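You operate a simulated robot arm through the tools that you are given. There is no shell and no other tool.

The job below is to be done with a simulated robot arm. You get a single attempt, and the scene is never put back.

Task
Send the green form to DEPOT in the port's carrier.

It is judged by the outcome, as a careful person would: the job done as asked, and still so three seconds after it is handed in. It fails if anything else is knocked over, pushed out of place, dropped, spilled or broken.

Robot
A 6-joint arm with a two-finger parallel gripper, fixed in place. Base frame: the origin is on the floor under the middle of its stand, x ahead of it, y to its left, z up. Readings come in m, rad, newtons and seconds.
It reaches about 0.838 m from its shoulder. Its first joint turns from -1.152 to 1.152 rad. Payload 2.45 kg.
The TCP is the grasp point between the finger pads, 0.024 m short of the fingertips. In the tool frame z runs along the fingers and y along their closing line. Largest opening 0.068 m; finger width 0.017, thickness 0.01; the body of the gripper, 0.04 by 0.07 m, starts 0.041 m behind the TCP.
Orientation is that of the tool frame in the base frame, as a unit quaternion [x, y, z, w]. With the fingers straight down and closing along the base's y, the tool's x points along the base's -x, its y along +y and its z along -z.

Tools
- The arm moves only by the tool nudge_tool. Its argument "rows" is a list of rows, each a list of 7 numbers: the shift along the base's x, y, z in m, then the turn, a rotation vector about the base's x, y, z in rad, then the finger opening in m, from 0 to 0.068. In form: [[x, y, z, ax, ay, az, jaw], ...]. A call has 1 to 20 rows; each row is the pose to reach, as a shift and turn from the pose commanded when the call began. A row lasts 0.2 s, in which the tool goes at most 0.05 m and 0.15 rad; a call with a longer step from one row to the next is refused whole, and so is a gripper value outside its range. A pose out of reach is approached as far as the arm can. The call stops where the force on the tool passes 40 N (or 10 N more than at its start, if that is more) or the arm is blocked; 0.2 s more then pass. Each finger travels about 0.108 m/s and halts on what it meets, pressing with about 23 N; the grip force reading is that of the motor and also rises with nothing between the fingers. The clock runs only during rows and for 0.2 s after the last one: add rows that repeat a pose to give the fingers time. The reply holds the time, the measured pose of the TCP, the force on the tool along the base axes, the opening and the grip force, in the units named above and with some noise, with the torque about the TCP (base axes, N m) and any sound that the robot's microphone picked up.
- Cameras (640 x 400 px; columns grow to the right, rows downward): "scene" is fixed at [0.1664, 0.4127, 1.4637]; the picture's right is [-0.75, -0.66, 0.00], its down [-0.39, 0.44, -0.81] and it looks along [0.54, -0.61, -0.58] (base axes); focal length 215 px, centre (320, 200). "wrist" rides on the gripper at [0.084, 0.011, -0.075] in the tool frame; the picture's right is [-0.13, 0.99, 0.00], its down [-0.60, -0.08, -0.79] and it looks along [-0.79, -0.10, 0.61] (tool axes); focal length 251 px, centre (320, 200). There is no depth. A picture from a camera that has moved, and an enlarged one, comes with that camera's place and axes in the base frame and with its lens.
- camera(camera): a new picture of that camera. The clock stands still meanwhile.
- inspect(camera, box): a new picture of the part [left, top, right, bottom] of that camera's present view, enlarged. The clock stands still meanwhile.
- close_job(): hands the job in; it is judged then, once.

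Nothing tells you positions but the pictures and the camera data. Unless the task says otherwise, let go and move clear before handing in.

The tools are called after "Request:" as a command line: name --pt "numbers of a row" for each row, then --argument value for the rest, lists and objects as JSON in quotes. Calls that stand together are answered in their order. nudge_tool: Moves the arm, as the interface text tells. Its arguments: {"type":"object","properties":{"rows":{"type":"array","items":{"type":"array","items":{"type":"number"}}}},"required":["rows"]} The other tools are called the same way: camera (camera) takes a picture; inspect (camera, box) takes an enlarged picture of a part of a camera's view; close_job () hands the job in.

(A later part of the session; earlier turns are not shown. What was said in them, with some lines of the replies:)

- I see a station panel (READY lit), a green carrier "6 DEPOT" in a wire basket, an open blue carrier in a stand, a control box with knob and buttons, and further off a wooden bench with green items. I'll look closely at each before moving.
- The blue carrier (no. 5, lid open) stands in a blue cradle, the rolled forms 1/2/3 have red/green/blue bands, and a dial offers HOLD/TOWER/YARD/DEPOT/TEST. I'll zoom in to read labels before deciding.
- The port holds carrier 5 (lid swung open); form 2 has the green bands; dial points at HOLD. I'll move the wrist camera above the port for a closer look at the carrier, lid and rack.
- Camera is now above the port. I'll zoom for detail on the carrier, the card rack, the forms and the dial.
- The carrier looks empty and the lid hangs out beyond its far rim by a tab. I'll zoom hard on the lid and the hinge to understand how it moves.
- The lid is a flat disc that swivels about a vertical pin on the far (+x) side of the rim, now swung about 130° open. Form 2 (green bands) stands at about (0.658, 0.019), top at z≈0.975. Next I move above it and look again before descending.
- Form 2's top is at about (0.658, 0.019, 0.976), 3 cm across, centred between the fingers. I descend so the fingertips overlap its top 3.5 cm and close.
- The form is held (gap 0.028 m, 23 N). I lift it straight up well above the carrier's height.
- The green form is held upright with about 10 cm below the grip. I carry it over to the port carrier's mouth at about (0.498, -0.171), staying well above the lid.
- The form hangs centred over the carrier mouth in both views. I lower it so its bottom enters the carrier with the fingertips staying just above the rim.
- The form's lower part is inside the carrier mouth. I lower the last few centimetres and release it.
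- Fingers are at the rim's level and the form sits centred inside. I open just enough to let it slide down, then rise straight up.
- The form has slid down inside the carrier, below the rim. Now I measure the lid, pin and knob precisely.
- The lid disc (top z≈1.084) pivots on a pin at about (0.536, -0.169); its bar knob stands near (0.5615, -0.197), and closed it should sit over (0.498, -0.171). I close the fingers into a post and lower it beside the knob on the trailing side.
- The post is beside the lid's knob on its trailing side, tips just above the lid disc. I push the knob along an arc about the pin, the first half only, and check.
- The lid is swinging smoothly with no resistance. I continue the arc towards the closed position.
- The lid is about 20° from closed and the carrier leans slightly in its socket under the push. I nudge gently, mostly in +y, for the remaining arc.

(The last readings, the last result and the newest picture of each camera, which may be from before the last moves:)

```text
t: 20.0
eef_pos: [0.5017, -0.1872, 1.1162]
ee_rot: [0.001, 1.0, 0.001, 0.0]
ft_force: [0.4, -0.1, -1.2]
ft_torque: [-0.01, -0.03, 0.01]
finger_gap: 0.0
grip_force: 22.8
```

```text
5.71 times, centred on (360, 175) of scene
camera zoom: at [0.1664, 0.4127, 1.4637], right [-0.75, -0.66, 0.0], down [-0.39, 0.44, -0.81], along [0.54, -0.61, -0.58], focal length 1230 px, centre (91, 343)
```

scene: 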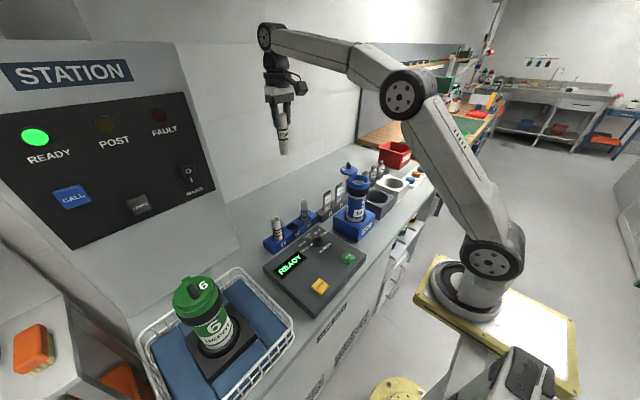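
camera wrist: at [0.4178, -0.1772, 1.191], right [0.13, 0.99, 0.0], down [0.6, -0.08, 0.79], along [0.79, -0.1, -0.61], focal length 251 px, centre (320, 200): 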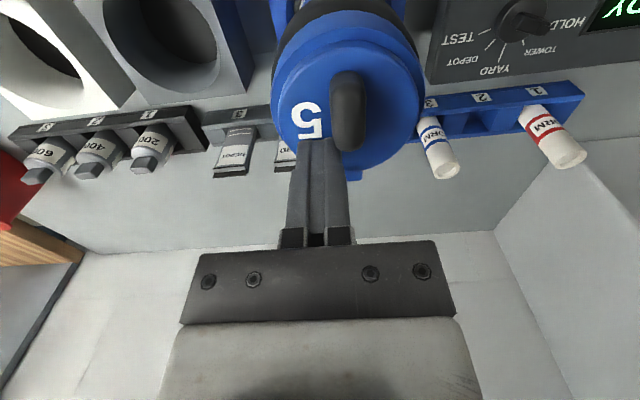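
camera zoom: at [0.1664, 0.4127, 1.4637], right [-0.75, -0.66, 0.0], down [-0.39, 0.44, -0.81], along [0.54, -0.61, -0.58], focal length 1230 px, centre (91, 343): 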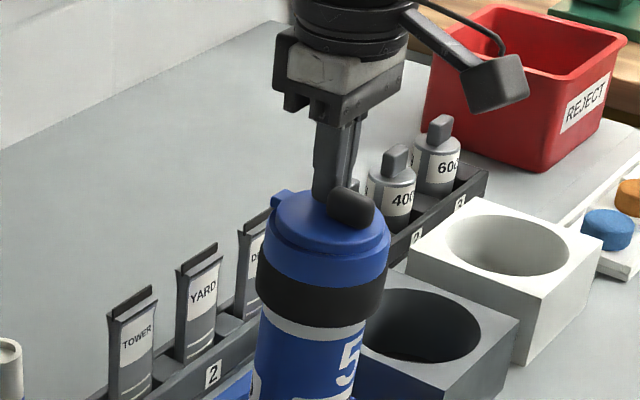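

The lid now appears to cover the mouth. I back the post off and rise to check alignment and whether the carrier settles upright.

Request:
nudge_tool --pt "0 -0.01 0 0 0 0 0" --pt "0 -0.015 0.01 0 0 0 0" --pt "0 -0.015 0.05 0 0 0 0" --pt "-0.01 -0.0 0.09 0 0 0 0" --pt "-0.02 0.015 0.12 0 0 0 0" --pt "-0.02 0.015 0.12 0 0 0 0"

Request:
inspect --camera "wrist" --box '[220, 0, 420, 140]'

Request:
inspect --camera "scene" --box '[330, 160, 410, 240]'

Request:
camera --camera "scene"

```text
t: 21.4
eef_pos: [0.4823, -0.1737, 1.2387]
ee_rot: [0.0, 1.0, 0.0, 0.001]
ft_force: [0.4, 0.3, -0.6]
ft_torque: [0.02, -0.03, -0.03]
finger_gap: 0.0001
grip_force: 23.2
```

```text
2.86 times, centred on (320, 70) of wrist
camera zoom: at [0.3983, -0.1632, 1.3133], right [0.13, 0.99, 0.0], down [0.6, -0.08, 0.79], along [0.79, -0.1, -0.61], focal length 718 px, centre (320, 571)
```

zoom: 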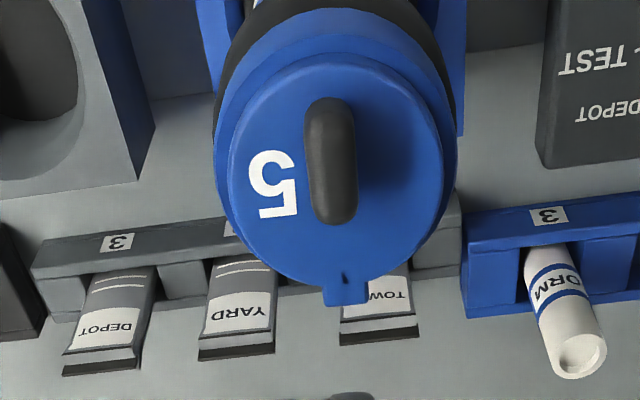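

```text
5.00 times, centred on (370, 200) of scene
camera zoom: at [0.1664, 0.4127, 1.4637], right [-0.75, -0.66, 0.0], down [-0.39, 0.44, -0.81], along [0.54, -0.61, -0.58], focal length 1077 px, centre (70, 200)
```

zoom: 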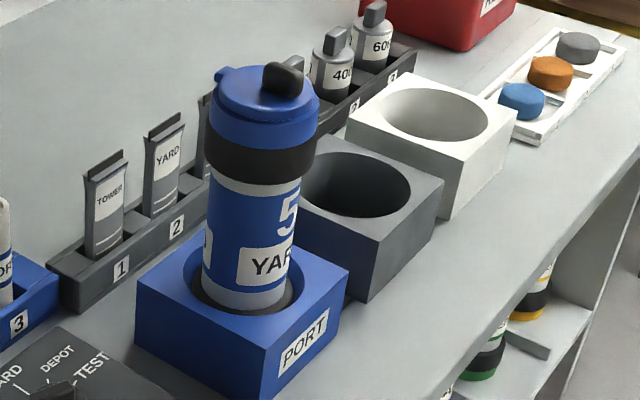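

```text
taken
```

scene: 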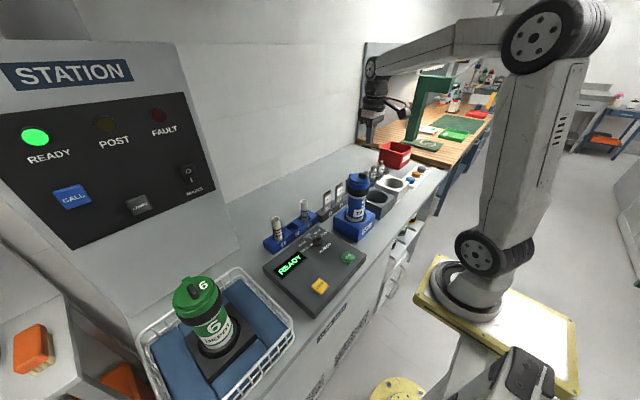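

Request:
inspect --camera "wrist" --box '[285, 0, 375, 110]'

Request:
inspect --camera "scene" --box '[340, 165, 380, 200]'

```text
3.64 times, centred on (330, 55) of wrist
camera zoom: at [0.3983, -0.1632, 1.3133], right [0.13, 0.99, 0.0], down [0.6, -0.08, 0.79], along [0.79, -0.1, -0.61], focal length 914 px, centre (284, 727)
```

zoom: 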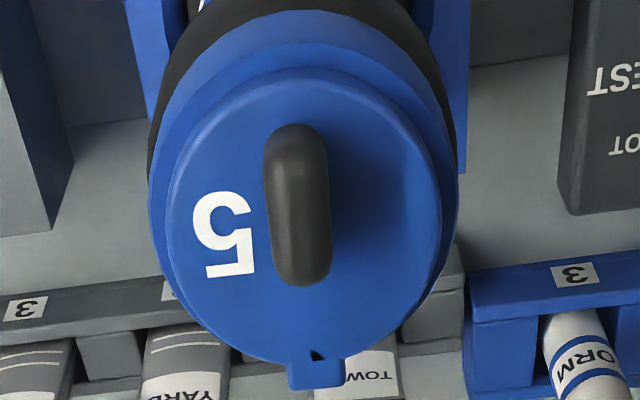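

```text
11.43 times, centred on (360, 182) of scene
camera zoom: at [0.1664, 0.4127, 1.4637], right [-0.75, -0.66, 0.0], down [-0.39, 0.44, -0.81], along [0.54, -0.61, -0.58], focal length 2461 px, centre (-137, 400)
```

zoom: 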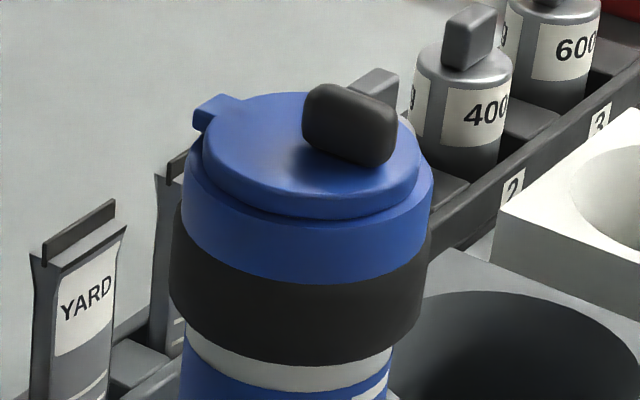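

The lid is concentric on the rim and the carrier stands upright again. Next I go over the control box for a close look at the ADDRESS dial.

Request:
nudge_tool --pt "0 0.045 0 0 0 0 0.02" --pt "0.004 0.09 0 0 0 0 0.04" --pt "0.008 0.135 0 0 0 0 0.05" --pt "0.011 0.175 -0.02 0 0 0 0.05" --pt "0.011 0.19 -0.06 0 0 0 0.05" --pt "0.011 0.19 -0.1 0 0 0 0.05" --pt "0.011 0.19 -0.14 0 0 0 0.05" --pt "0.011 0.19 -0.175 0 0 0 0.05" --pt "0.011 0.19 -0.175 0 0 0 0.05"

Request:
camera --camera "wrist"

Request:
inspect --camera "wrist" --box '[240, 0, 420, 140]'

Request:
inspect --camera "scene" --box '[260, 215, 400, 310]'

```text
t: 23.4
eef_pos: [0.4905, 0.0154, 1.0601]
ee_rot: [0.0, 1.0, 0.0, 0.0]
ft_force: [0.9, -0.7, -0.5]
ft_torque: [-0.02, -0.02, -0.03]
finger_gap: 0.05
grip_force: 0.0
```

```text
taken
camera wrist: at [0.4075, 0.0248, 1.1361], right [0.13, 0.99, 0.0], down [0.6, -0.08, 0.79], along [0.79, -0.1, -0.61], focal length 251 px, centre (320, 200)
```

wrist: 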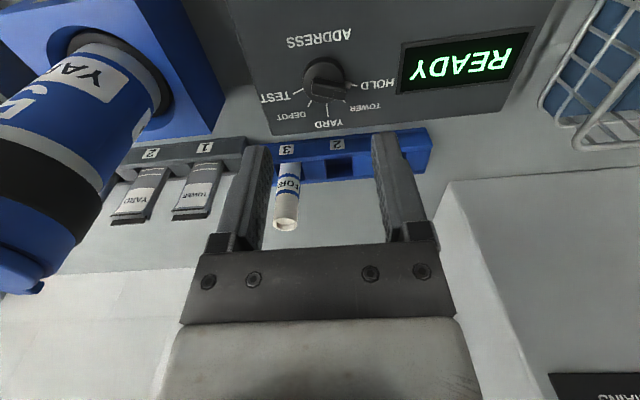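

```text
2.86 times, centred on (330, 70) of wrist
camera zoom: at [0.4075, 0.0248, 1.1361], right [0.13, 0.99, 0.0], down [0.6, -0.08, 0.79], along [0.79, -0.1, -0.61], focal length 718 px, centre (291, 571)
```

zoom: 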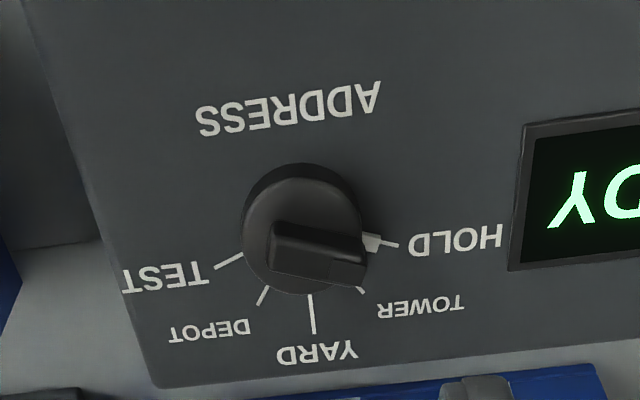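

```text
4.21 times, centred on (330, 262) of scene
camera zoom: at [0.1664, 0.4127, 1.4637], right [-0.75, -0.66, 0.0], down [-0.39, 0.44, -0.81], along [0.54, -0.61, -0.58], focal length 907 px, centre (278, -63)
```

zoom: 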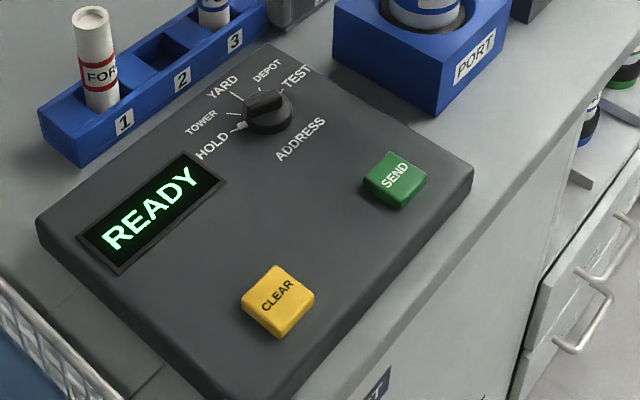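

The panel is flat at z≈0.885; the dial's axis is at about (0.5325, 0.012), its bar top at z≈0.916, pointing at HOLD (+70°), with DEPOT 105° clockwise at -35°. I turn the gripper +70° above the knob so that the fingers straddle the bar.

Request:
nudge_tool --pt "0.005 -0.001 0 0 0 0.136 0.05" --pt "0.01 -0.002 0 0 0 0.272 0.045" --pt "0.015 -0.003 0 0 0 0.407 0.04" --pt "0.02 -0.004 -0.01 0 0 0.543 0.04" --pt "0.025 -0.005 -0.02 0 0 0.679 0.04" --pt "0.03 -0.006 -0.03 0 0 0.815 0.04" --pt "0.035 -0.006 -0.04 0 0 0.95 0.04" --pt "0.0402 -0.006 -0.05 0 0 1.086 0.04" --pt "0.0402 -0.006 -0.06 0 0 1.222 0.04" --pt "0.0402 -0.006 -0.06 0 0 1.222 0.04"

Request:
camera --camera "wrist"

Request:
inspect --camera "scene" --box '[260, 170, 400, 290]'

```text
t: 25.6
eef_pos: [0.5326, 0.0117, 1.0012]
ee_rot: [-0.575, 0.818, 0.0, 0.002]
ft_force: [0.4, -0.1, 0.7]
ft_torque: [0.01, 0.0, 0.03]
finger_gap: 0.0399
grip_force: 0.0
```

```text
taken
camera wrist: at [0.4944, -0.0645, 1.0764], right [-0.89, 0.46, 0.0], down [0.28, 0.54, 0.79], along [0.36, 0.71, -0.61], focal length 251 px, centre (320, 200)
```

wrist: 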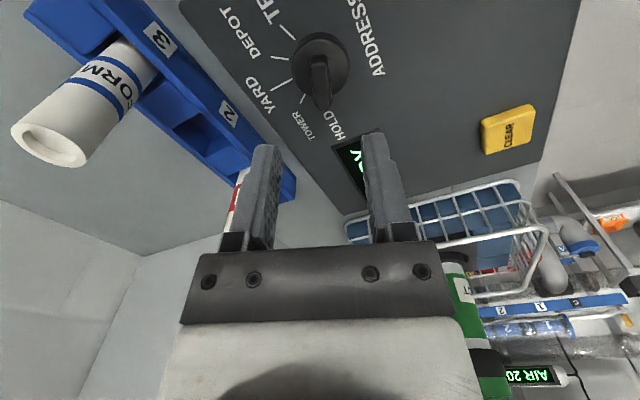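

```text
3.33 times, centred on (330, 230) of scene
camera zoom: at [0.1664, 0.4127, 1.4637], right [-0.75, -0.66, 0.0], down [-0.39, 0.44, -0.81], along [0.54, -0.61, -0.58], focal length 718 px, centre (287, 100)
```

zoom: 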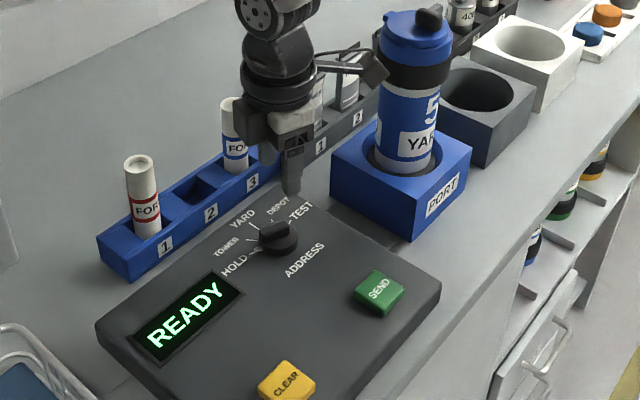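

Request:
inspect --camera "wrist" --box '[240, 0, 400, 130]'

```text
3.08 times, centred on (320, 65) of wrist
camera zoom: at [0.4944, -0.0645, 1.0764], right [-0.89, 0.46, 0.0], down [0.28, 0.54, 0.79], along [0.36, 0.71, -0.61], focal length 774 px, centre (320, 615)
```

zoom: 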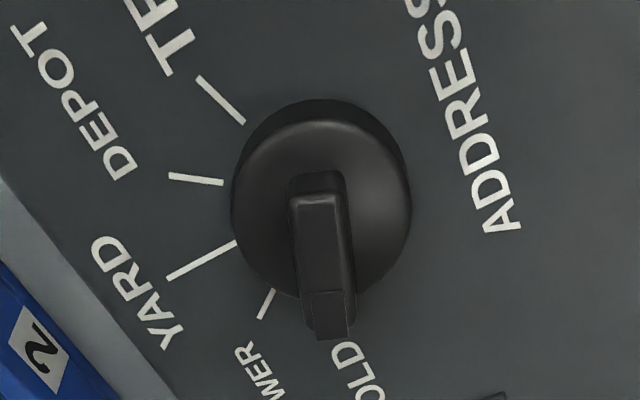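

The fingers straddle the dial's bar squarely (bar ~12 mm thick, z 0.895–0.916). I lower until the fingertips are just above the disc and close gently on the bar.

Request:
nudge_tool --pt "0 0 -0.02 0 0 0 0.04" --pt "0 0 -0.04 0 0 0 0.04" --pt "0 0 -0.055 0 0 0 0.04" --pt "0 0 -0.068 0 0 0 0.04" --pt "0 0 -0.077 0 0 0 0.04" --pt "0 0 -0.077 0 0 0 0.03" --pt "0 0 -0.077 0 0 0 0.02" --pt "0 0 -0.077 0 0 0 0.008" --pt "0 0 -0.077 0 0 0 0.008"

Request:
camera --camera "wrist"

Request:
inspect --camera "scene" --box '[260, 190, 400, 290]'

```text
t: 27.6
eef_pos: [0.5315, 0.0114, 0.9238]
ee_rot: [-0.574, 0.819, -0.001, 0.001]
ft_force: [8.6, -3.0, -6.3]
ft_torque: [0.12, -0.21, -0.04]
finger_gap: 0.0129
grip_force: 32.8
```

```text
taken
camera wrist: at [0.4938, -0.0645, 0.999], right [-0.89, 0.46, 0.0], down [0.28, 0.54, 0.79], along [0.37, 0.7, -0.61], focal length 251 px, centre (320, 200)
```

wrist: 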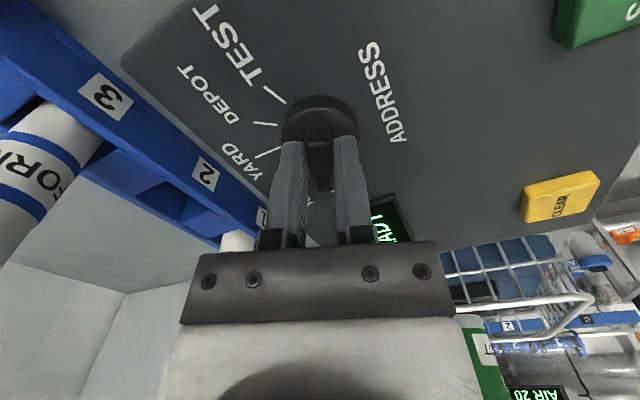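

```text
4.00 times, centred on (330, 240) of scene
camera zoom: at [0.1667, 0.4126, 1.4637], right [-0.75, -0.66, 0.0], down [-0.39, 0.44, -0.81], along [0.54, -0.61, -0.58], focal length 861 px, centre (280, 40)
```

zoom: 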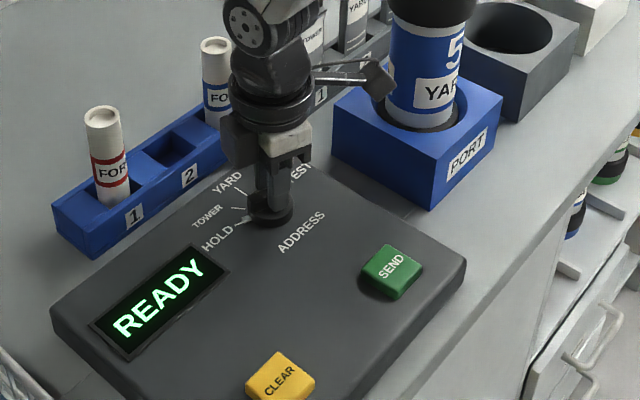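

The bar is gripped (gap 12.9 mm) with a small side force showing the tool is a millimetre or so off axis. I ease that out and turn the dial clockwise partway.

Request:
nudge_tool --pt "0.0008 -0.0003 0 0 0 0 0.008" --pt "0.0012 -0.0004 0 0 0 -0.07 0.008" --pt "0.0012 -0.0004 0 0 0 -0.18 0.008" --pt "0.0012 -0.0004 0 0 0 -0.3 0.008"

```text
t: 28.6
eef_pos: [0.5323, 0.011, 0.9239]
ee_rot: [-0.444, 0.896, 0.001, -0.002]
ft_force: [-8.4, 7.1, 1.8]
ft_torque: [0.81, -0.49, 0.02]
finger_gap: 0.0131
grip_force: 33.3
```

The dial is turning with the tool. I centre the grip slightly and continue the clockwise turn.

Request:
nudge_tool --pt "-0.0006 0.0004 0 0 0 -0.08 0.008" --pt "-0.0006 0.0004 0 0 0 -0.2 0.008" --pt "-0.0006 0.0004 0 0 0 -0.32 0.008" --pt "-0.0006 0.0004 0 0 0 -0.44 0.008"

Request:
inspect --camera "scene" --box '[260, 190, 400, 290]'

```text
t: 29.6
eef_pos: [0.5321, 0.0128, 0.9234]
ee_rot: [-0.239, 0.971, 0.001, -0.002]
ft_force: [-10.3, 16.0, -2.9]
ft_torque: [0.26, 0.25, 0.01]
finger_gap: 0.0131
grip_force: 32.8
```

```text
4.00 times, centred on (330, 240) of scene
camera zoom: at [0.1662, 0.4131, 1.4636], right [-0.75, -0.66, 0.0], down [-0.39, 0.44, -0.81], along [0.54, -0.61, -0.58], focal length 861 px, centre (280, 40)
```

zoom: 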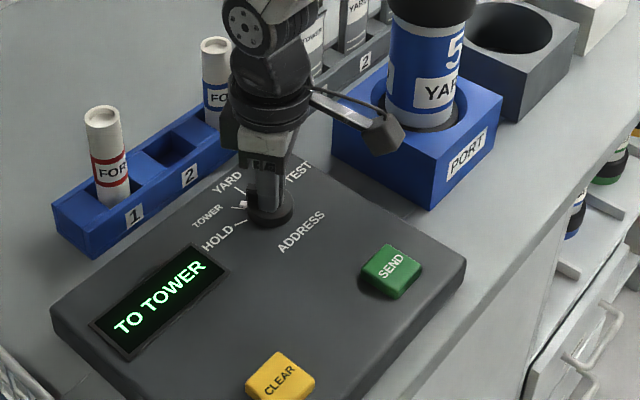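

The display now reads TO TOWER. The dial's true axis is about (0.5335, 0.0133); I correct to that and continue to YARD and on towards DEPOT.

Request:
nudge_tool --pt "0.0004 0.0013 0 0 0 -0.05 0.008" --pt "0.0004 0.0013 0 0 0 -0.16 0.008" --pt "0.0004 0.0013 0 0 0 -0.28 0.008" --pt "0.0004 0.0013 0 0 0 -0.4 0.008" --pt "0.0004 0.0013 0 0 0 -0.52 0.008"

Request:
inspect --camera "scene" --box '[260, 190, 400, 290]'

```text
t: 30.8
eef_pos: [0.5327, 0.0138, 0.9236]
ee_rot: [0.019, 1.0, 0.0, -0.001]
ft_force: [-18.3, 10.6, -1.8]
ft_torque: [0.24, 0.4, 0.03]
finger_gap: 0.013
grip_force: 32.7
```

```text
4.00 times, centred on (330, 240) of scene
camera zoom: at [0.166, 0.413, 1.4637], right [-0.75, -0.66, 0.0], down [-0.38, 0.44, -0.81], along [0.54, -0.61, -0.58], focal length 861 px, centre (280, 40)
```

zoom: 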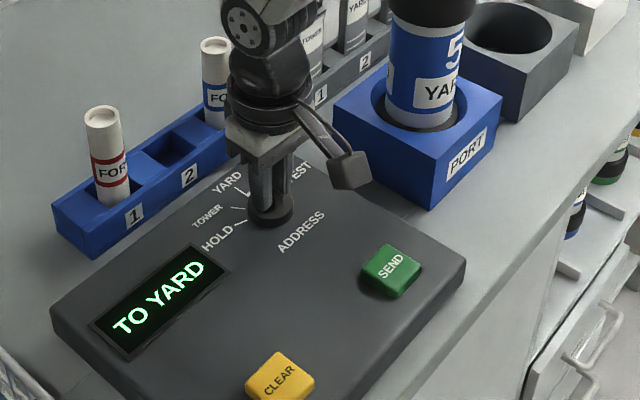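

Now at TO YARD. I relieve the side load and turn one more step to DEPOT.

Request:
nudge_tool --pt "-0.0005 0.0003 0 0 0 -0.03 0.008" --pt "-0.001 0.0006 0 0 0 -0.13 0.008" --pt "-0.001 0.0006 0 0 0 -0.25 0.008" --pt "-0.001 0.0006 0 0 0 -0.37 0.008" --pt "-0.001 0.0006 0 0 0 -0.48 0.008" --pt "-0.001 0.0006 0 0 0 -0.573 0.008"

Request:
inspect --camera "scene" --box '[260, 190, 400, 290]'

Request:
camera --camera "wrist"

```text
t: 32.2
eef_pos: [0.5322, 0.0142, 0.9245]
ee_rot: [0.302, 0.953, -0.002, -0.001]
ft_force: [-11.5, 7.8, -9.9]
ft_torque: [0.54, 0.75, 0.0]
finger_gap: 0.0128
grip_force: 33.2
```

```text
4.00 times, centred on (330, 240) of scene
camera zoom: at [0.1663, 0.4129, 1.4636], right [-0.75, -0.66, 0.0], down [-0.39, 0.44, -0.81], along [0.54, -0.61, -0.58], focal length 861 px, centre (280, 40)
```

zoom: 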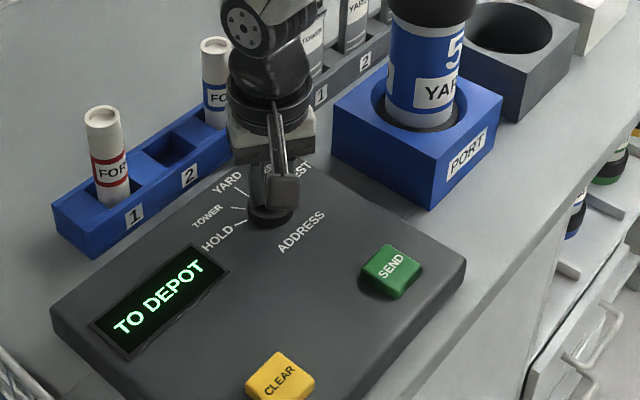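

```text
taken
camera wrist: at [0.4702, 0.0699, 0.9993], right [0.68, 0.74, 0.0], down [0.45, -0.41, 0.79], along [0.58, -0.54, -0.61], focal length 251 px, centre (320, 200)
```

wrist: 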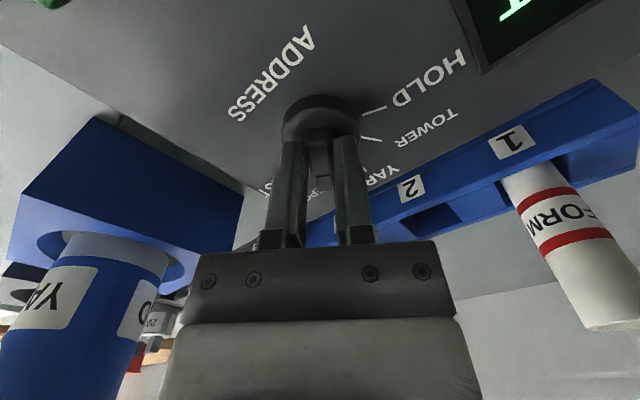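

The display reads TO DEPOT. I open the fingers and rise clear, then confirm it stays set.

Request:
nudge_tool --pt "0 0 0 0 0 0 0.02" --pt "0 0 0 0 0 0 0.035" --pt "0 0 0 0 0 0 0.04" --pt "0 0 0.02 0 0 0 0.04" --pt "0 0 0.05 0 0 0 0.04" --pt "0 0 0.09 0 0 0 0.04" --pt "0 0 0.13 0 0 0 0.03" --pt "0 0 0.13 0 0 0 0.03"

Request:
inspect --camera "scene" --box '[260, 190, 400, 300]'

Request:
camera --camera "wrist"

```text
t: 34.0
eef_pos: [0.5347, 0.0124, 1.0544]
ee_rot: [0.301, 0.954, 0.0, 0.001]
ft_force: [0.3, 0.1, -1.2]
ft_torque: [-0.04, -0.01, -0.02]
finger_gap: 0.0299
grip_force: 0.1
```

```text
3.64 times, centred on (330, 245) of scene
camera zoom: at [0.1664, 0.4127, 1.4637], right [-0.75, -0.66, 0.0], down [-0.39, 0.44, -0.81], along [0.54, -0.61, -0.58], focal length 783 px, centre (284, 36)
```

zoom: 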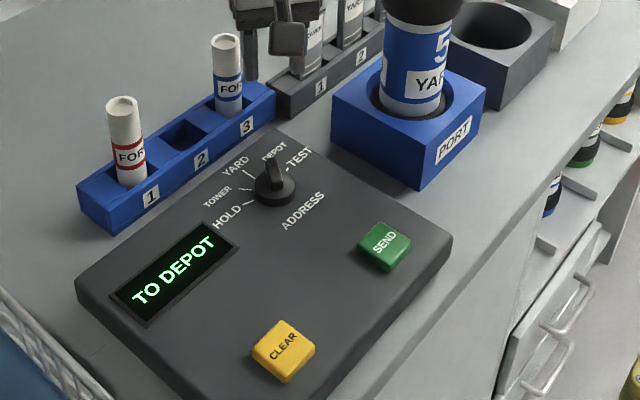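

```text
taken
camera wrist: at [0.4712, 0.0685, 1.1312], right [0.67, 0.74, 0.0], down [0.45, -0.41, 0.79], along [0.59, -0.53, -0.61], focal length 251 px, centre (320, 200)
```

wrist: 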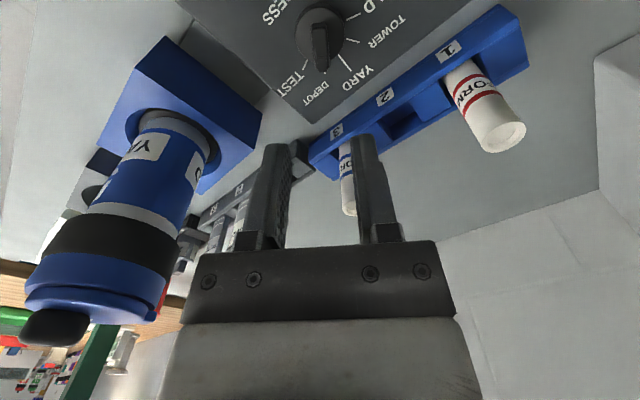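

DEPOT is set and holds. I turn the gripper back to straight, close the fingers and move back for a view of the SEND button, which I take to be near (0.406, 0.004).

Request:
nudge_tool --pt "-0.02 0 0.01 0 0 0.1 0.02" --pt "-0.05 -0.002 0.02 0 0 0.22 0.01" --pt "-0.08 -0.004 0.033 0 0 0.34 0.0" --pt "-0.11 -0.005 0.033 0 0 0.46 0.0" --pt "-0.14 -0.006 0.033 0 0 0.56 0.0" --pt "-0.155 -0.006 0.033 0 0 0.611 0.0" --pt "-0.155 -0.006 0.033 0 0 0.611 0.0"

Request:
camera --camera "wrist"

Request:
camera --camera "scene"

```text
t: 35.6
eef_pos: [0.3774, 0.0076, 1.0885]
ee_rot: [0.0, 1.0, 0.0, 0.001]
ft_force: [-0.2, 1.0, -0.4]
ft_torque: [0.02, -0.02, -0.03]
finger_gap: 0.0
grip_force: 23.0
```

```text
taken
camera wrist: at [0.2935, 0.0174, 1.1631], right [0.13, 0.99, 0.0], down [0.6, -0.08, 0.79], along [0.79, -0.1, -0.61], focal length 251 px, centre (320, 200)
```

wrist: 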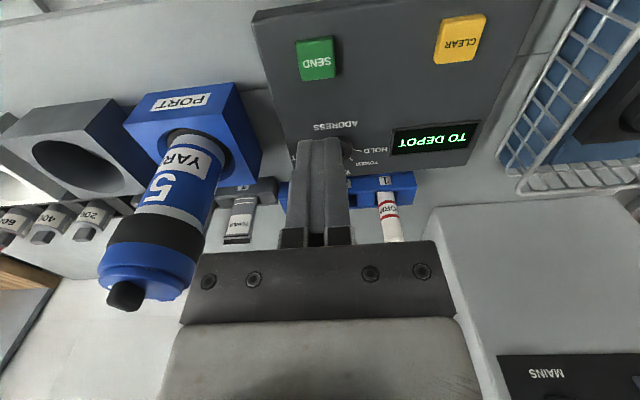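

```text
taken
```

scene: 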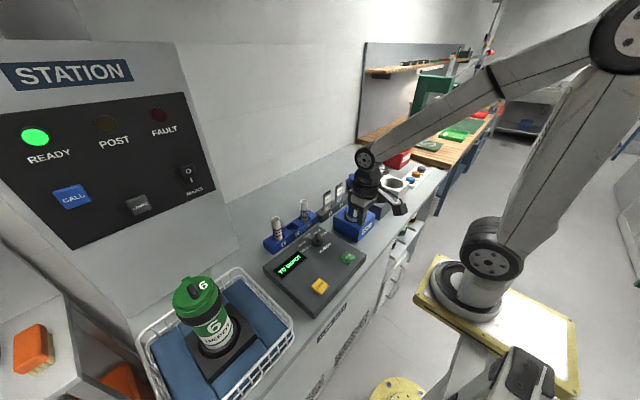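

Request:
inspect --camera "wrist" --box '[270, 20, 370, 100]'

Request:
inspect --camera "scene" --box '[330, 240, 370, 275]'

```text
5.00 times, centred on (320, 60) of wrist
camera zoom: at [0.2935, 0.0174, 1.1631], right [0.13, 0.99, 0.0], down [0.6, -0.08, 0.79], along [0.79, -0.1, -0.61], focal length 1257 px, centre (320, 900)
```

zoom: 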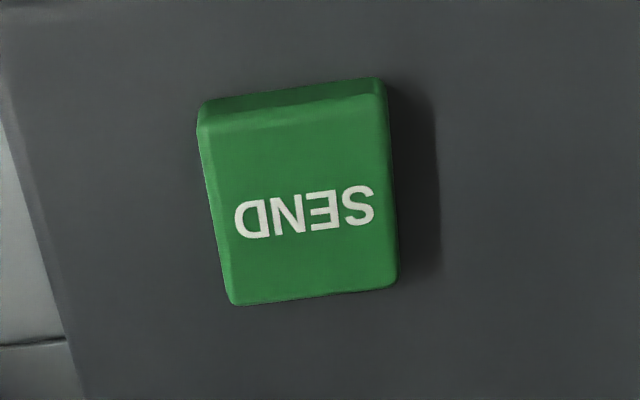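

```text
11.43 times, centred on (350, 258) of scene
camera zoom: at [0.1664, 0.4127, 1.4637], right [-0.75, -0.66, 0.0], down [-0.39, 0.44, -0.81], along [0.54, -0.61, -0.58], focal length 2461 px, centre (-23, -457)
```

zoom: 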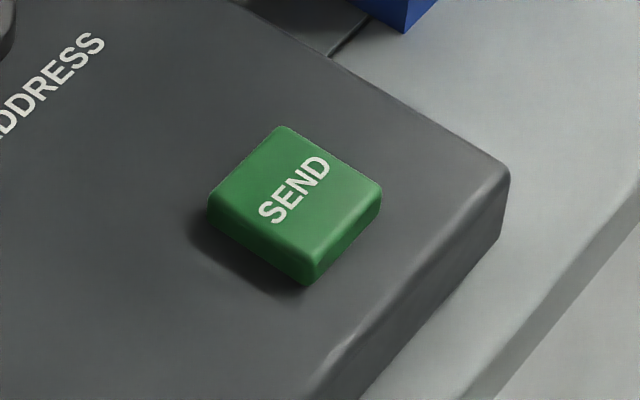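

SEND's top centre is at about (0.4095, -0.001, 0.8935). One last check of the lid and the station before pressing.

Request:
inspect --camera "wrist" --box '[80, 120, 280, 330]'

Request:
inspect --camera "scene" --box '[330, 160, 400, 250]'

```text
1.90 times, centred on (180, 225) of wrist
camera zoom: at [0.2935, 0.0174, 1.1631], right [0.13, 0.99, 0.0], down [0.6, -0.08, 0.79], along [0.79, -0.1, -0.61], focal length 479 px, centre (587, 152)
```

zoom: 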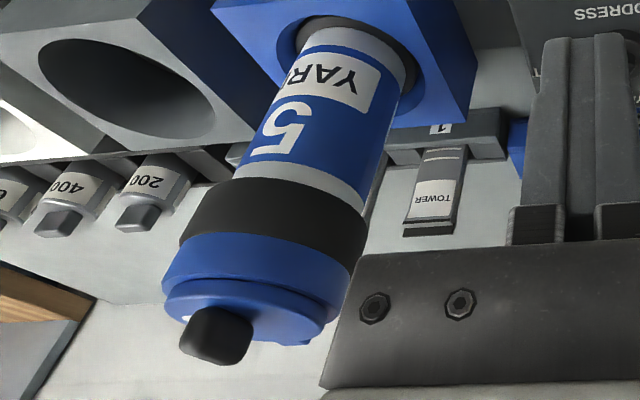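

```text
4.44 times, centred on (365, 205) of scene
camera zoom: at [0.1664, 0.4127, 1.4637], right [-0.75, -0.66, 0.0], down [-0.39, 0.44, -0.81], along [0.54, -0.61, -0.58], focal length 957 px, centre (120, 178)
```

zoom: 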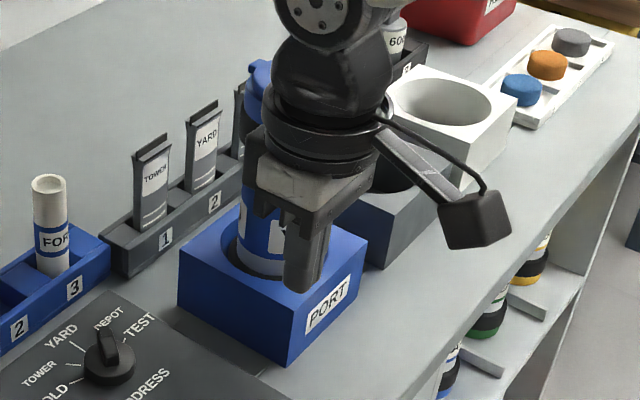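

The lid is seated and the dial holds DEPOT. I move the closed fingertips over SEND and stop about 1 cm above it.

Request:
nudge_tool --pt "0.016 -0.004 -0.03 0 0 0 0" --pt "0.032 -0.009 -0.06 0 0 0 0" --pt "0.032 -0.009 -0.095 0 0 0 0" --pt "0.032 -0.009 -0.13 0 0 0 0" --pt "0.032 -0.009 -0.158 0 0 0 0" --pt "0.032 -0.009 -0.158 0 0 0 0"

Request:
inspect --camera "scene" --box '[300, 210, 400, 290]'

Request:
inspect --camera "wrist" --box '[220, 60, 420, 240]'

```text
t: 37.0
eef_pos: [0.4101, -0.0011, 0.9299]
ee_rot: [0.0, 1.0, 0.0, 0.0]
ft_force: [0.0, 0.1, 0.4]
ft_torque: [0.0, 0.0, 0.03]
finger_gap: 0.0
grip_force: 23.1
```

```text
5.00 times, centred on (350, 250) of scene
camera zoom: at [0.1664, 0.4127, 1.4637], right [-0.75, -0.66, 0.0], down [-0.39, 0.44, -0.81], along [0.54, -0.61, -0.58], focal length 1077 px, centre (170, -50)
```

zoom: 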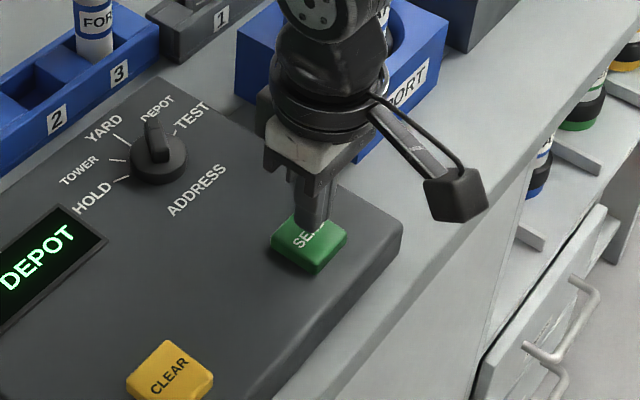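

```text
2.22 times, centred on (320, 150) of wrist
camera zoom: at [0.3262, 0.0087, 1.0042], right [0.13, 0.99, 0.0], down [0.6, -0.08, 0.79], along [0.79, -0.1, -0.61], focal length 559 px, centre (320, 311)
```

zoom: 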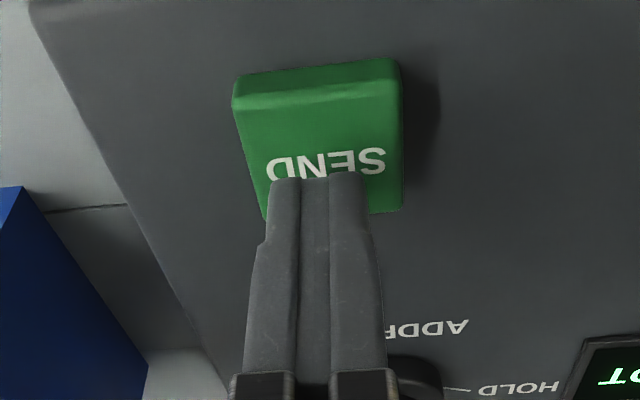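

The fingertips are over the middle of SEND. I press it down gently and come straight back up.

Request:
nudge_tool --pt "0 0 -0.006 0 0 0 0" --pt "0 0 -0.011 0 0 0 0" --pt "0 0 -0.014 0 0 0 0" --pt "0 0 -0.016 0 0 0 0" --pt "0 0 -0.018 0 0 0 0"

Request:
inspect --camera "scene" --box '[240, 180, 400, 300]'

```text
t: 38.2
eef_pos: [0.4094, -0.0016, 0.9122]
ee_rot: [0.0, 1.0, 0.0, 0.0]
ft_force: [-4.8, -4.4, 26.7]
ft_torque: [-0.12, 0.13, -0.01]
finger_gap: 0.0
grip_force: 23.5
heard: click
```

```text
3.33 times, centred on (320, 240) of scene
camera zoom: at [0.1659, 0.4126, 1.4638], right [-0.75, -0.66, 0.0], down [-0.38, 0.44, -0.81], along [0.54, -0.61, -0.58], focal length 718 px, centre (320, 67)
```

zoom: 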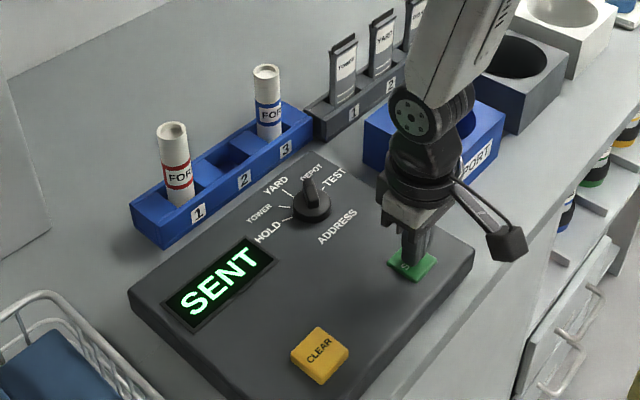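

A click was heard, the display reads SENT and the port is empty. I rise straight off the button and check the scene.

Request:
nudge_tool --pt "0 0 0.01 0 0 0 0" --pt "0 0 0.05 0 0 0 0" --pt "0 0 0.09 0 0 0 0" --pt "0 0 0.13 0 0 0 0" --pt "0.01 0.0 0.17 0 0 0 0.03" --pt "0.02 0.0 0.21 0 0 0 0.05" --pt "0.03 0.0 0.25 0 0 0 0.068" --pt "0.03 0.0 0.29 0 0 0 0.068" --pt "0.03 0.0 0.29 0 0 0 0.068"

Request:
camera --camera "scene"

Request:
inspect --camera "scene" --box '[0, 40, 240, 240]'

Request:
inspect --camera "scene" --box '[250, 150, 450, 320]'

Request:
camera --camera "wrist"

```text
t: 40.2
eef_pos: [0.4384, -0.0005, 1.2042]
ee_rot: [0.0, 1.0, 0.001, 0.0]
ft_force: [0.5, 0.4, -0.9]
ft_torque: [-0.01, 0.01, -0.01]
finger_gap: 0.0681
grip_force: 0.1
```

```text
taken
```

scene: 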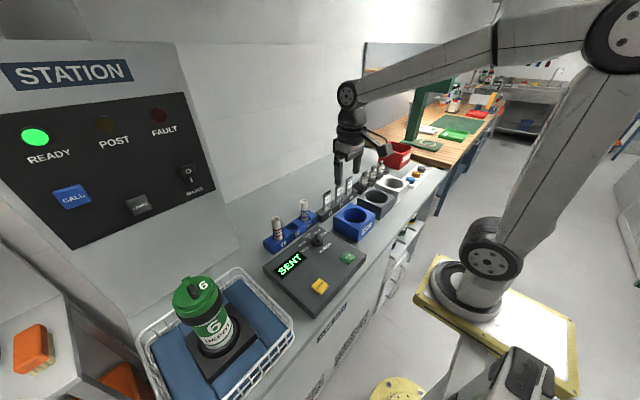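

```text
2.00 times, centred on (120, 140) of scene
camera zoom: at [0.1664, 0.4127, 1.4637], right [-0.75, -0.66, 0.0], down [-0.39, 0.44, -0.81], along [0.54, -0.61, -0.58], focal length 431 px, centre (720, 320)
```

zoom: 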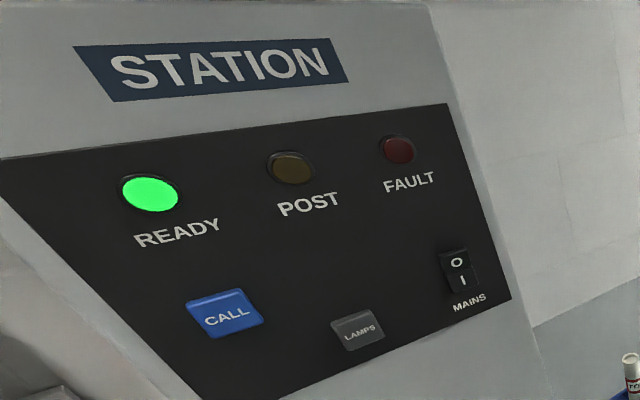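

```text
2.35 times, centred on (350, 235) of scene
camera zoom: at [0.1664, 0.4127, 1.4637], right [-0.75, -0.66, 0.0], down [-0.39, 0.44, -0.81], along [0.54, -0.61, -0.58], focal length 507 px, centre (249, 118)
```

zoom: 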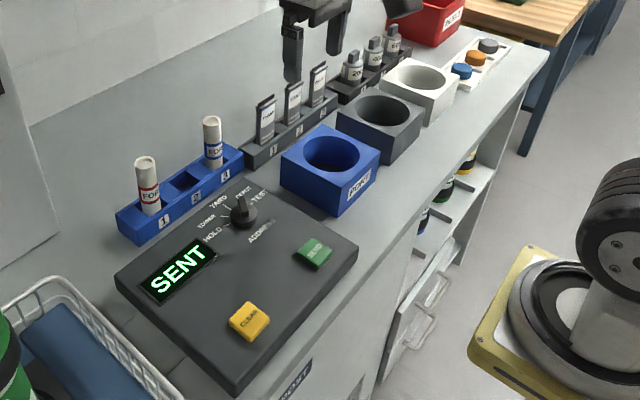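

```text
taken
camera wrist: at [0.3559, 0.0081, 1.2789], right [0.13, 0.99, 0.0], down [0.6, -0.08, 0.79], along [0.79, -0.1, -0.61], focal length 251 px, centre (320, 200)
```

wrist: 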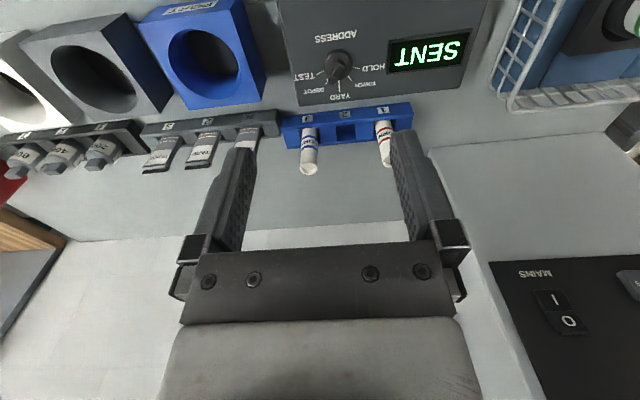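

The carrier has gone, the display reads SENT and no fault is lit. I let a few seconds pass to make sure nothing comes back before handing in.

Request:
nudge_tool --pt "0 0 0.02 0 0 0 0.068" --pt "0 0 0.04 0 0 0 0.068" --pt "0 0 0.04 0 0 0 0.068" --pt "0 0 0.04 0 0 0 0.068" --pt "0 0 0.04 0 0 0 0.068" --pt "0 0 0.04 0 0 0 0.068" --pt "0 0 0.04 0 0 0 0.068" --pt "0 0 0.04 0 0 0 0.068" --pt "0 0 0.04 0 0 0 0.068" --pt "0 0 0.04 0 0 0 0.068" --pt "0 0 0.04 0 0 0 0.068" --pt "0 0 0.04 0 0 0 0.068" --pt "0 0 0.04 0 0 0 0.068" --pt "0 0 0.04 0 0 0 0.068" --pt "0 0 0.04 0 0 0 0.068"

Request:
camera --camera "scene"

```text
t: 43.4
eef_pos: [0.4404, -0.0024, 1.2412]
ee_rot: [0.0, 1.0, 0.0, 0.001]
ft_force: [-0.6, -0.7, -0.6]
ft_torque: [0.0, 0.03, 0.02]
finger_gap: 0.0681
grip_force: 0.0
```

```text
taken
```

scene: 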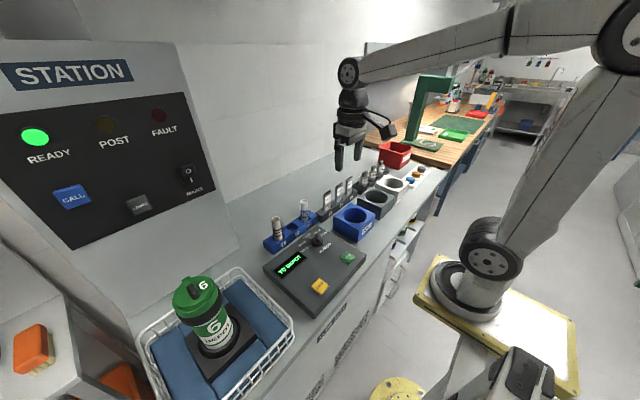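

The port is empty, no fault is lit, and the display has gone from SENT back to TO DEPOT. Everything else stands where it was and the arm is clear, so I hand the job in.

Request:
close_job

```text
The job is handed in.
```

The green form has been sent to DEPOT in carrier 5, the one that was in the port. I put the form in, swung the lid closed, turned the dial to DEPOT and pressed SEND.

The button clicked, the display read SENT and the port was empty. About three seconds later no fault lamp was lit and the display had gone back to TO DEPOT.

- **Carrier lean:** carrier 5 leaned slightly in its socket while I pushed the lid closed. It settled upright again before sending.
- **YARD label:** carrier 5 has a YARD label. I left that as it was and set the destination only with the dial.

From the pictures, nothing else was moved or knocked over. The arm is clear with the gripper open and empty.
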